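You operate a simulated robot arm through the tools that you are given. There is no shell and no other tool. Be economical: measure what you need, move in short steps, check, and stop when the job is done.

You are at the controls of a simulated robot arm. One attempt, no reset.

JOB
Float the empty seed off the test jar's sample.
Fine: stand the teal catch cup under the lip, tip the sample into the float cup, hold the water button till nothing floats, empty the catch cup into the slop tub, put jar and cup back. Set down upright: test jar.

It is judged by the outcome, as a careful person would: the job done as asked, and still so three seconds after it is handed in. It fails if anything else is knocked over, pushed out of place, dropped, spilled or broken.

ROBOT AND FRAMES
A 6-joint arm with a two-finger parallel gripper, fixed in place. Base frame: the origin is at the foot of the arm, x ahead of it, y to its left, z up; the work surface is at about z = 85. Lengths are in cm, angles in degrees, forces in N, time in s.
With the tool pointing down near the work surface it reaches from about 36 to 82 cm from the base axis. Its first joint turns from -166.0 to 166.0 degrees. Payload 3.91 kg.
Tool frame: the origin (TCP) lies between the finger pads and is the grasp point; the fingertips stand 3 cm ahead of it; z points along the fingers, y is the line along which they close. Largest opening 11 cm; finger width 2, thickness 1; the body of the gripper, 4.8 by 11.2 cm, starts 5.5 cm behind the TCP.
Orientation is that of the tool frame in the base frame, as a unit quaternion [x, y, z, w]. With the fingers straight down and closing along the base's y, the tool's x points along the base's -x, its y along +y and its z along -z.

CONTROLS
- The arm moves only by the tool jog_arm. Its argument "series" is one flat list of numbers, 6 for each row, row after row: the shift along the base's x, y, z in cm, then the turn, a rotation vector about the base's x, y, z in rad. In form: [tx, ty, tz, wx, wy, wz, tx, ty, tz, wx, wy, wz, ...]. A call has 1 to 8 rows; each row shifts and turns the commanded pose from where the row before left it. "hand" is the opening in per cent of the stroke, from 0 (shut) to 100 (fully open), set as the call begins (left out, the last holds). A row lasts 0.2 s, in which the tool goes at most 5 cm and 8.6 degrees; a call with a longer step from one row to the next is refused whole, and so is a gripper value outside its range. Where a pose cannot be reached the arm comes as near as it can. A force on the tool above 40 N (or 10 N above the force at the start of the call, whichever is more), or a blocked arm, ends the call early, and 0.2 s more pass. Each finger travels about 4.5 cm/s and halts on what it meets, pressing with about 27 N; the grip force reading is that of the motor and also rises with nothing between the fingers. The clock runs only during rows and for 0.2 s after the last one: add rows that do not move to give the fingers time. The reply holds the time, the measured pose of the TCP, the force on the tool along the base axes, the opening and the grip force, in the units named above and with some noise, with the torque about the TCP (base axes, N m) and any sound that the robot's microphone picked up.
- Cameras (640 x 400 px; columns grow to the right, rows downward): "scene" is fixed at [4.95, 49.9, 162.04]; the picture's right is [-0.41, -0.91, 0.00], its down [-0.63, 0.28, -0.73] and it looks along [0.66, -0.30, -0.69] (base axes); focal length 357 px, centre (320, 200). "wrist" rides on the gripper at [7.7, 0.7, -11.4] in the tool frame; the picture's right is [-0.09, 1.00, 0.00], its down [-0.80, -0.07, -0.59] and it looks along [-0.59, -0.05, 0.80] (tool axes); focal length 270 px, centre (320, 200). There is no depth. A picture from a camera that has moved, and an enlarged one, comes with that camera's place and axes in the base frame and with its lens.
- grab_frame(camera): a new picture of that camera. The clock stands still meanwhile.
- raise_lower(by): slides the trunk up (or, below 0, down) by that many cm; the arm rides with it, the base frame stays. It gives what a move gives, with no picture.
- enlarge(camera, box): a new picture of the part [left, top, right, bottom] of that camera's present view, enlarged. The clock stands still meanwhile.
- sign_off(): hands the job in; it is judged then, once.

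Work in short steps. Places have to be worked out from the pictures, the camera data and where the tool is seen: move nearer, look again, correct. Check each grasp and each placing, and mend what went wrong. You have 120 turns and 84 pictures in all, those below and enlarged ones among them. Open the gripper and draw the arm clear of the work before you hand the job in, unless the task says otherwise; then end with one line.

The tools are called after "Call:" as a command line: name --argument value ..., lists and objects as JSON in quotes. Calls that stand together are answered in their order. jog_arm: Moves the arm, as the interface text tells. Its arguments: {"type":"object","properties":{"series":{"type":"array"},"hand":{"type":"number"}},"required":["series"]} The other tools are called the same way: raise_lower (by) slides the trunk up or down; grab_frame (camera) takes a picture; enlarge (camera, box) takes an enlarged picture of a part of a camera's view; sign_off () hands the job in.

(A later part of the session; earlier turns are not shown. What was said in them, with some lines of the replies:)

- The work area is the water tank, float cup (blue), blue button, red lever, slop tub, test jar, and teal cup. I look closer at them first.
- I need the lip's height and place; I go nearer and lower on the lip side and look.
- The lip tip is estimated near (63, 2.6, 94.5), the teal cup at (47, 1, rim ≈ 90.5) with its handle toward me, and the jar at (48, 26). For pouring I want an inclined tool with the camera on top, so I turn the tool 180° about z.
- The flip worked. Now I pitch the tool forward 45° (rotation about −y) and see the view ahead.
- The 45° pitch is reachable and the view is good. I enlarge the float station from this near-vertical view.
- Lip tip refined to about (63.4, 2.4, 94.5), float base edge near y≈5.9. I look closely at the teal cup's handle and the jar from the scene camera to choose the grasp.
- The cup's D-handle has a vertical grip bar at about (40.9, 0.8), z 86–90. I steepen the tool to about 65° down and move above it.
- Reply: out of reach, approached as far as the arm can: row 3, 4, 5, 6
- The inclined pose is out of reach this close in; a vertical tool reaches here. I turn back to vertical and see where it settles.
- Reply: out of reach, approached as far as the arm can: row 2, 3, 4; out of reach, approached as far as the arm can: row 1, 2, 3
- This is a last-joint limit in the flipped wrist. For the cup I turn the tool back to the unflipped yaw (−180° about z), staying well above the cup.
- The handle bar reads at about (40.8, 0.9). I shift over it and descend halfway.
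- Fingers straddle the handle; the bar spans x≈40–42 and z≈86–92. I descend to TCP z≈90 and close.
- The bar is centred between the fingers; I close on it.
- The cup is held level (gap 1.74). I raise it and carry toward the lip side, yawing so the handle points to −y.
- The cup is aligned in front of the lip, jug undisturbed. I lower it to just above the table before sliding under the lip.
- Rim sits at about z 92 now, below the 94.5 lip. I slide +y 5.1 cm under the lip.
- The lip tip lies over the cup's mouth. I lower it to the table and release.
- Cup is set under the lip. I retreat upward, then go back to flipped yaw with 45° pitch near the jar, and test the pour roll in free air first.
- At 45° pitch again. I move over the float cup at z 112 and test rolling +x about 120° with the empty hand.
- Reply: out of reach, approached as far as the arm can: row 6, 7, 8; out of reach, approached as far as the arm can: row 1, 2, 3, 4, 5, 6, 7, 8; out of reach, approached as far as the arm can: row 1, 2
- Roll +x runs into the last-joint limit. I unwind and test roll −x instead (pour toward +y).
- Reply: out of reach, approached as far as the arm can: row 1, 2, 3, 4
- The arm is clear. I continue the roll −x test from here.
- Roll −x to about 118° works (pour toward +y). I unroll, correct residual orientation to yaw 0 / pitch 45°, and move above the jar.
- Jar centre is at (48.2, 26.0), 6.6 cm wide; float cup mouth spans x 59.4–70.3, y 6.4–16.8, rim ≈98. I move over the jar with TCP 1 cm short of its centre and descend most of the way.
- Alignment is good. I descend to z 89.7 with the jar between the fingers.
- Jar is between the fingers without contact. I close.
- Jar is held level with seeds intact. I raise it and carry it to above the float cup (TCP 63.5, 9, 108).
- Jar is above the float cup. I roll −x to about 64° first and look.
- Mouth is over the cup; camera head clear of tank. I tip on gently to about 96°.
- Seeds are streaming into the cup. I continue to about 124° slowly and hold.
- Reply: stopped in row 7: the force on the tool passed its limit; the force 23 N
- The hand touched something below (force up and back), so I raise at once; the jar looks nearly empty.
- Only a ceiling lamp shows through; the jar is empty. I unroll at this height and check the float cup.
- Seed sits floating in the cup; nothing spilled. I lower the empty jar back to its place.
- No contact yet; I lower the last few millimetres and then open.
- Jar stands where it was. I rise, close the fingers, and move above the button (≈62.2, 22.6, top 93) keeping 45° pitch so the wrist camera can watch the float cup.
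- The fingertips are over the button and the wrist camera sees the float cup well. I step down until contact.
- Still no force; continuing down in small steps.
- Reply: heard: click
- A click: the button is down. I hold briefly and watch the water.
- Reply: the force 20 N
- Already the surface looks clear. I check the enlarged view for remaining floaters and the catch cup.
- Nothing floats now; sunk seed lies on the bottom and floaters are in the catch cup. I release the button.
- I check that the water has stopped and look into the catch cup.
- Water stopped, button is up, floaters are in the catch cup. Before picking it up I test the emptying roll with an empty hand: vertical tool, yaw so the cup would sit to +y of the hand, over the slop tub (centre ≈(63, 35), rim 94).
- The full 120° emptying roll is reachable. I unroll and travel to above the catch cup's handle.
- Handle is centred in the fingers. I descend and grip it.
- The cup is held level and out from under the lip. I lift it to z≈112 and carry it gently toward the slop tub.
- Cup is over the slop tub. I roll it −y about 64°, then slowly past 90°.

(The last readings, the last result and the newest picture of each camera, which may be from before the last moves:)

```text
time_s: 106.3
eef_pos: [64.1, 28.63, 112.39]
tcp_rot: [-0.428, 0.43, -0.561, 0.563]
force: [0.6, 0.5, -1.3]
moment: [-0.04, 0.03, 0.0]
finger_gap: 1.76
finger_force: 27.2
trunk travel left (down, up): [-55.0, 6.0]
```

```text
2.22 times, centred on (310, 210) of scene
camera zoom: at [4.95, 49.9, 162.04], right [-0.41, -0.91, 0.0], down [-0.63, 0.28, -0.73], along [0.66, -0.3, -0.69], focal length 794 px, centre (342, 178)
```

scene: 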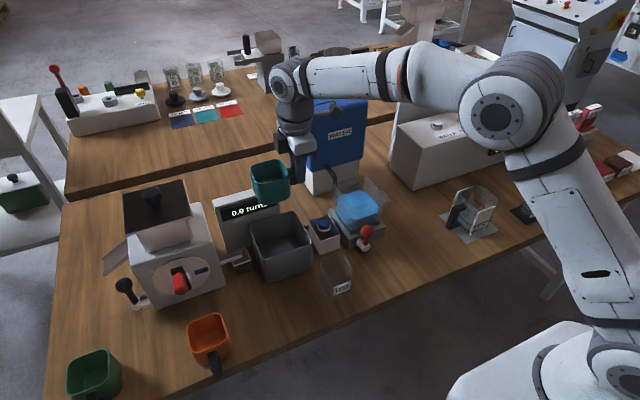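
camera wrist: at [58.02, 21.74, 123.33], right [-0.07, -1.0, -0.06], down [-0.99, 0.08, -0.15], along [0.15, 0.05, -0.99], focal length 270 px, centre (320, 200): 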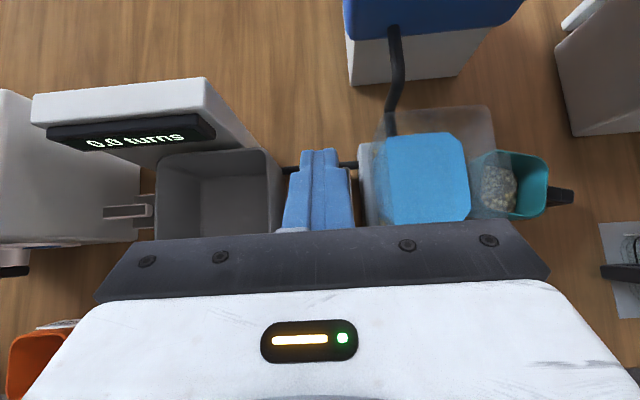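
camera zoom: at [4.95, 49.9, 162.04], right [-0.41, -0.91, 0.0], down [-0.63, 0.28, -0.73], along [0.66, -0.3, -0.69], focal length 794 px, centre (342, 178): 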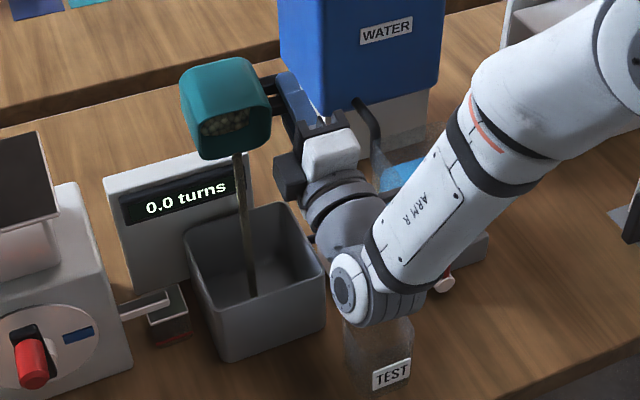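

The stream falls into the tub. I tip further to about 125°, raising slightly, and hold till it drains.

Call:
jog_arm --series '[0, 0, 0.5, 0, -0.1, 0, 0, 0, 0.5, 0, -0.1, 0, 0, 0, 0.5, 0, -0.1, 0, 0, 0, 0.5, 0, -0.1, 0, 0, 0, 0.5, 0, 0, 0, 0, 0, 0, 0, 0, 0, 0, 0, 0, 0, 0, 0, 0, 0, 0, 0, 0, 0]'

Call:
jog_arm --series '[0, 0, 0.2, 0, -0.1, 0, 0, 0, 0.2, 0, -0.1, 0, 0, 0, 0, 0, 0, 0, 0, 0, 0, 0, 0, 0, 0, 0, 0, 0, 0, 0, 0, 0, 0, 0, 0, 0, 0, 0, 0, 0, 0, 0]'

Call:
enlarge --camera "scene" --box '[220, 120, 400, 300]'

```text
time_s: 108.1
eef_pos: [64.02, 28.56, 114.92]
tcp_rot: [-0.308, 0.311, -0.635, 0.636]
force: [-0.7, -0.5, -0.8]
moment: [-0.03, 0.01, 0.0]
finger_gap: 1.75
finger_force: 27.4
trunk travel left (down, up): [-55.0, 6.0]
```

```text
time_s: 109.7
eef_pos: [66.08, 29.47, 116.52]
tcp_rot: [-0.245, 0.247, -0.662, 0.664]
force: [0.2, 0.8, -1.2]
moment: [-0.05, 0.02, 0.0]
finger_gap: 1.78
finger_force: 27.1
out of reach, approached as far as the arm can: row 2
trunk travel left (down, up): [-55.0, 6.0]
```

```text
2.22 times, centred on (310, 210) of scene
camera zoom: at [4.95, 49.9, 162.04], right [-0.41, -0.91, 0.0], down [-0.63, 0.28, -0.73], along [0.66, -0.3, -0.69], focal length 794 px, centre (342, 178)
```

zoom: 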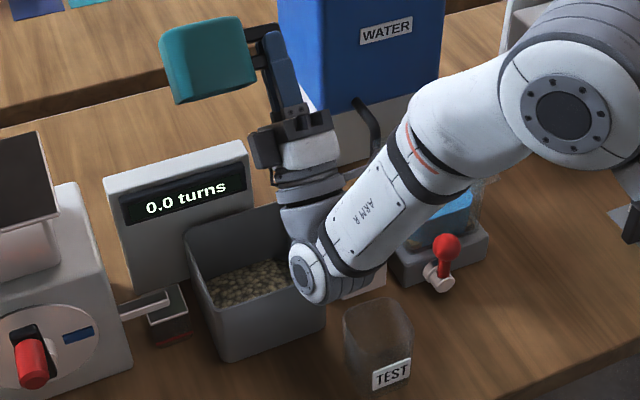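

The cup has drained and the seed lies in the tub. I unroll the cup to upright.

Call:
jog_arm --series '[-0.3, 0, 0, 0, 0.143, 0, -0.3, -0.2, 0, 0, 0.143, 0, -0.3, -0.2, 0, 0, 0.143, 0, -0.3, -0.2, 0, 0, 0.143, 0, -0.3, -0.2, 0, 0, 0.143, 0, -0.3, 0, 0, 0, 0.143, 0, -0.2, 0, 0, 0, 0.143, 0, 0, 0, 0, 0, 0.143, 0]'

Call:
jog_arm --series '[0, 0, 0, 0, 0.143, 0, 0, 0, 0, 0, 0.143, 0, 0, 0, 0, 0, 0.143, 0, 0, 0, 0, 0, 0.143, 0, 0, 0, 0, 0, 0.143, 0, 0, 0, 0, 0, 0.143, 0, 0, 0, 0, 0, 0.143, 0, 0, 0, 0, 0, 0.143, 0]'

Call:
jog_arm --series '[0, 0, 0, 0, 0.143, 0, 0, 0, 0, 0, 0, 0]'

Call:
enlarge --camera "wrist" --box '[200, 60, 440, 240]'

Call:
grab_frame --camera "scene"

```text
time_s: 111.5
eef_pos: [63.94, 28.78, 116.52]
tcp_rot: [-0.564, 0.567, -0.425, 0.425]
force: [0.3, 0.0, -0.5]
moment: [-0.09, 0.04, -0.01]
finger_gap: 1.75
finger_force: 26.9
trunk travel left (down, up): [-55.0, 6.0]
```

```text
time_s: 113.3
eef_pos: [64.1, 28.69, 116.49]
tcp_rot: [-0.704, 0.707, -0.052, 0.05]
force: [-0.1, -0.7, -1.4]
moment: [-0.04, 0.0, 0.0]
finger_gap: 1.76
finger_force: 26.5
trunk travel left (down, up): [-55.0, 6.0]
```

```text
time_s: 113.9
eef_pos: [63.93, 28.6, 116.59]
tcp_rot: [-0.705, 0.709, -0.003, 0.0]
force: [-0.2, 0.0, -0.8]
moment: [-0.04, -0.01, -0.02]
finger_gap: 1.75
finger_force: 27.2
trunk travel left (down, up): [-55.0, 6.0]
```

```text
2.22 times, centred on (320, 150) of wrist
camera zoom: at [63.15, 21.06, 128.01], right [-1.0, 0.09, -0.01], down [0.07, 0.8, 0.59], along [0.06, 0.59, -0.8], focal length 601 px, centre (320, 311)
```

zoom: 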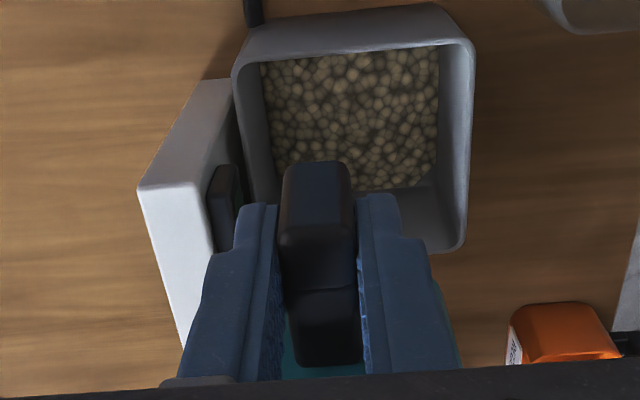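

```text
16 pictures are left
```

scene: 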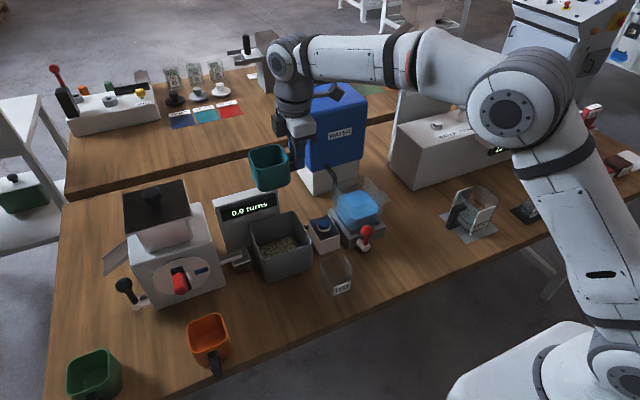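

The seed is in the tub and the cup looks upright. I carry the cup back toward its original place, unwinding the yaw by 90°.

Call:
jog_arm --series '[-1, -2.5, 0, 0, 0, -0.1428, -2.2, -2.5, 0, 0, 0, -0.1428, -2.2, -2.5, 0, 0, 0, -0.1428, -2.2, -2.5, 0, 0, 0, -0.1428, -2.2, -2.5, 0, 0, 0, -0.1428, -2.2, -2.5, 0, 0, 0, -0.1428, -2.2, -2.5, 0, 0, 0, -0.1428, -2.2, -2.5, 0, 0, 0, -0.1428]'

Call:
jog_arm --series '[-2.2, -2.5, -2, 0, 0, -0.1428, -2.2, -2.5, -3, 0, 0, -0.1428, -2.2, -2.6, -3, 0, 0, -0.1428, 0, 0, -4, 0, 0, 0, 0, 0, -4, 0, 0, 0, 0, 0, -4, 0, 0, 0, 0, 0, 0, 0, 0, 0]'

Call:
enlarge --camera "scene" --box '[360, 180, 480, 290]'

```text
time_s: 115.7
eef_pos: [47.63, 8.51, 116.42]
tcp_rot: [-0.209, 0.978, -0.002, 0.0]
force: [0.7, -1.0, -1.2]
moment: [0.01, -0.01, 0.02]
finger_gap: 1.75
finger_force: 26.7
trunk travel left (down, up): [-55.0, 6.0]
```

```text
time_s: 117.3
eef_pos: [41.08, 1.15, 96.33]
tcp_rot: [0.003, 1.0, -0.003, -0.001]
force: [-0.2, 0.5, -0.6]
moment: [-0.01, 0.04, -0.02]
finger_gap: 1.76
finger_force: 26.5
trunk travel left (down, up): [-55.0, 6.0]
```

```text
3.64 times, centred on (420, 235) of scene
camera zoom: at [4.95, 49.9, 162.04], right [-0.41, -0.91, 0.0], down [-0.63, 0.28, -0.73], along [0.66, -0.3, -0.69], focal length 1299 px, centre (-44, 73)
```

zoom: 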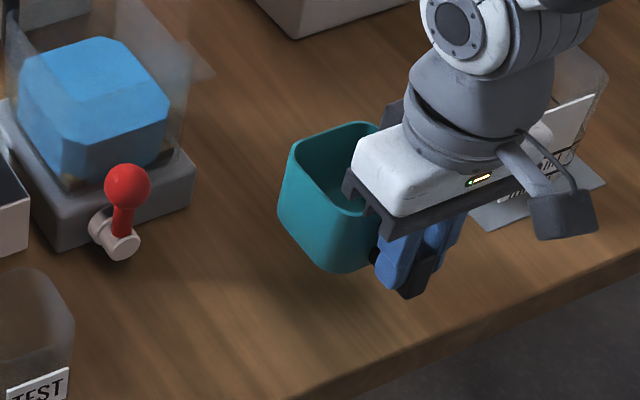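

The cup is empty and over its old spot. I lower it to the table.

Call:
jog_arm --series '[-0.15, -0.12, -3, 0, 0, 0, 0, 0, -2, 0, 0, 0, 0, 0, -0.8, 0, 0, 0, 0, 0, -0.2, 0, 0, 0, 0, 0, 0, 0, 0, 0]'

Call:
jog_arm --series '[0, 0, -0.15, 0, 0, 0, 0, 0, 0, 0, 0, 0]'

```text
time_s: 118.5
eef_pos: [40.76, 1.01, 90.53]
tcp_rot: [0.002, 1.0, -0.002, -0.001]
force: [-0.5, 0.3, -1.6]
moment: [0.01, 0.09, -0.03]
finger_gap: 1.77
finger_force: 26.5
trunk travel left (down, up): [-55.0, 6.0]
```

```text
time_s: 119.1
eef_pos: [40.8, 0.98, 90.41]
tcp_rot: [0.002, 1.0, -0.003, 0.0]
force: [-2.1, -1.0, 7.1]
moment: [0.17, -0.76, -0.03]
finger_gap: 1.75
finger_force: 27.1
trunk travel left (down, up): [-55.0, 6.0]
```

Contact; I ease down another millimetre and release.

Call:
jog_arm --series '[0, 0, -0.12, 0, 0, 0, 0, 0, 0, 0, 0, 0]'

Call:
jog_arm --hand 50 --series '[0, 0, 0, 0, 0, 0, 0, 0, 0, 0, 0, 0, 0, 0, 0, 0, 0, 0]'

Call:
jog_arm --series '[0, 0, 2, 0, 0, 0, 0, 0, 4, 0, 0, 0, 0, 0, 4, 0, 0, 0, 0, 0, 5, 0, 0, 0, 0, 0, 5, 0, 0, 0, 0, 0, 5, 0, 0, 0, 0, 0, 5, 0, 0, 0]'

Call:
grab_frame --camera "scene"

Call:
enlarge --camera "scene" --box '[290, 150, 460, 300]'

```text
time_s: 119.7
eef_pos: [40.83, 1.02, 90.25]
tcp_rot: [0.002, 1.0, -0.003, -0.001]
force: [-0.7, -1.9, 8.2]
moment: [0.18, -0.64, -0.06]
finger_gap: 1.73
finger_force: 26.9
trunk travel left (down, up): [-55.0, 6.0]
```

```text
time_s: 120.5
eef_pos: [40.81, 0.92, 90.24]
tcp_rot: [0.003, 1.0, -0.001, 0.0]
force: [0.6, 0.9, 0.4]
moment: [0.01, 0.01, 0.0]
finger_gap: 5.49
finger_force: 0.1
trunk travel left (down, up): [-55.0, 6.0]
```

```text
time_s: 122.1
eef_pos: [40.8, 1.07, 120.22]
tcp_rot: [0.002, 1.0, -0.003, -0.001]
force: [-0.1, 0.6, -0.4]
moment: [0.01, 0.0, 0.03]
finger_gap: 5.51
finger_force: 0.0
trunk travel left (down, up): [-55.0, 6.0]
```

```text
14 pictures are left
```

scene: 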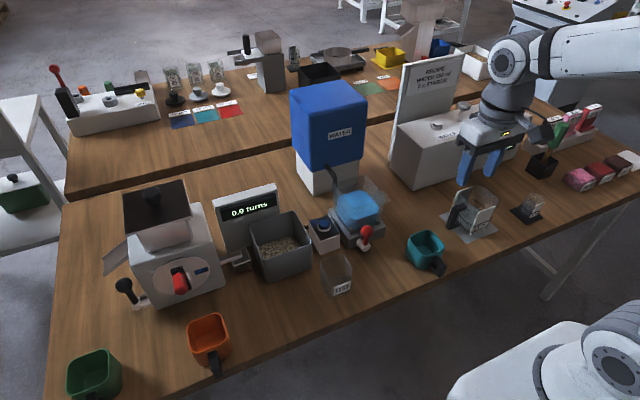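

```text
2.67 times, centred on (375, 225) of scene
camera zoom: at [4.95, 49.9, 162.04], right [-0.41, -0.91, 0.0], down [-0.63, 0.28, -0.73], along [0.66, -0.3, -0.69], focal length 952 px, centre (173, 133)
```

zoom: 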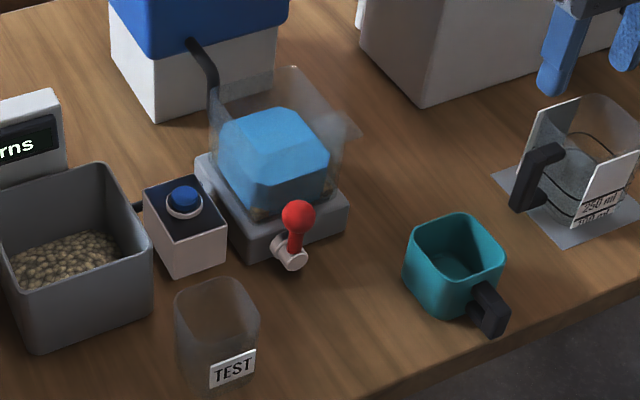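

Everything is in its place. One last check of the float cup surface and cup/jar interiors.

Call:
enlarge --camera "wrist" --box '[250, 60, 550, 240]'

Call:
enlarge --camera "scene" --box '[320, 170, 450, 280]'

```text
2.13 times, centred on (400, 150) of wrist
camera zoom: at [33.04, 1.84, 131.72], right [0.09, 1.0, -0.01], down [0.8, -0.07, 0.59], along [0.59, -0.06, -0.81], focal length 577 px, centre (149, 307)
```

zoom: 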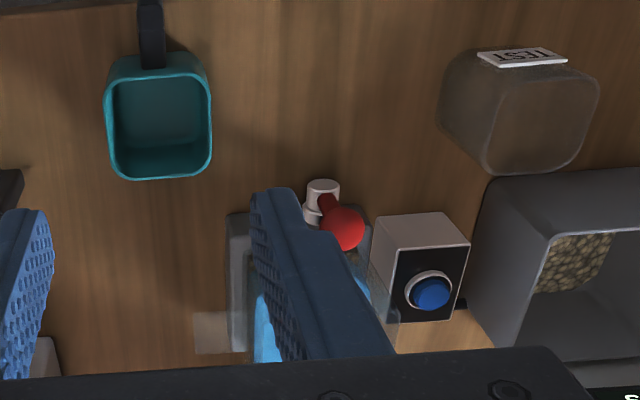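

```text
3.64 times, centred on (385, 225) of scene
camera zoom: at [4.95, 49.9, 162.04], right [-0.41, -0.91, 0.0], down [-0.63, 0.28, -0.73], along [0.66, -0.3, -0.69], focal length 1299 px, centre (84, 109)
```

zoom: 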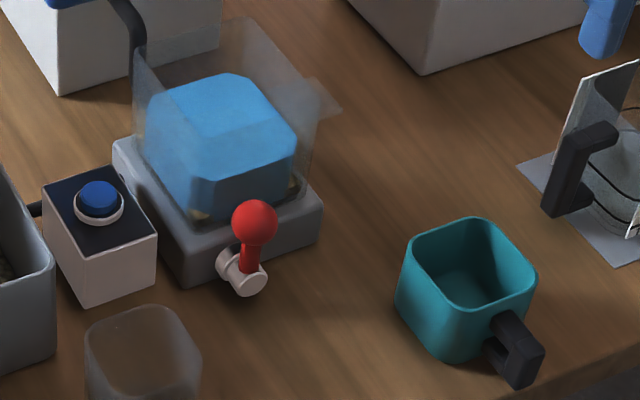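

The water surface is clear, the cup and jar are empty and upright in their places, and the hand is open and well clear of the work. I hand in.

Call:
sign_off

```text
The job is handed in.
```

The empty seed is floated off and emptied into the grey tub, which I took for the slop tub as it carries no label; the good seed lies sunk in the float cup, and the test jar and teal cup are back upright in their places. While tipping the sample in, the hand touched something near the float cup and the arm stopped on force. I raised it at once, and later pictures showed nothing moved or spilled.
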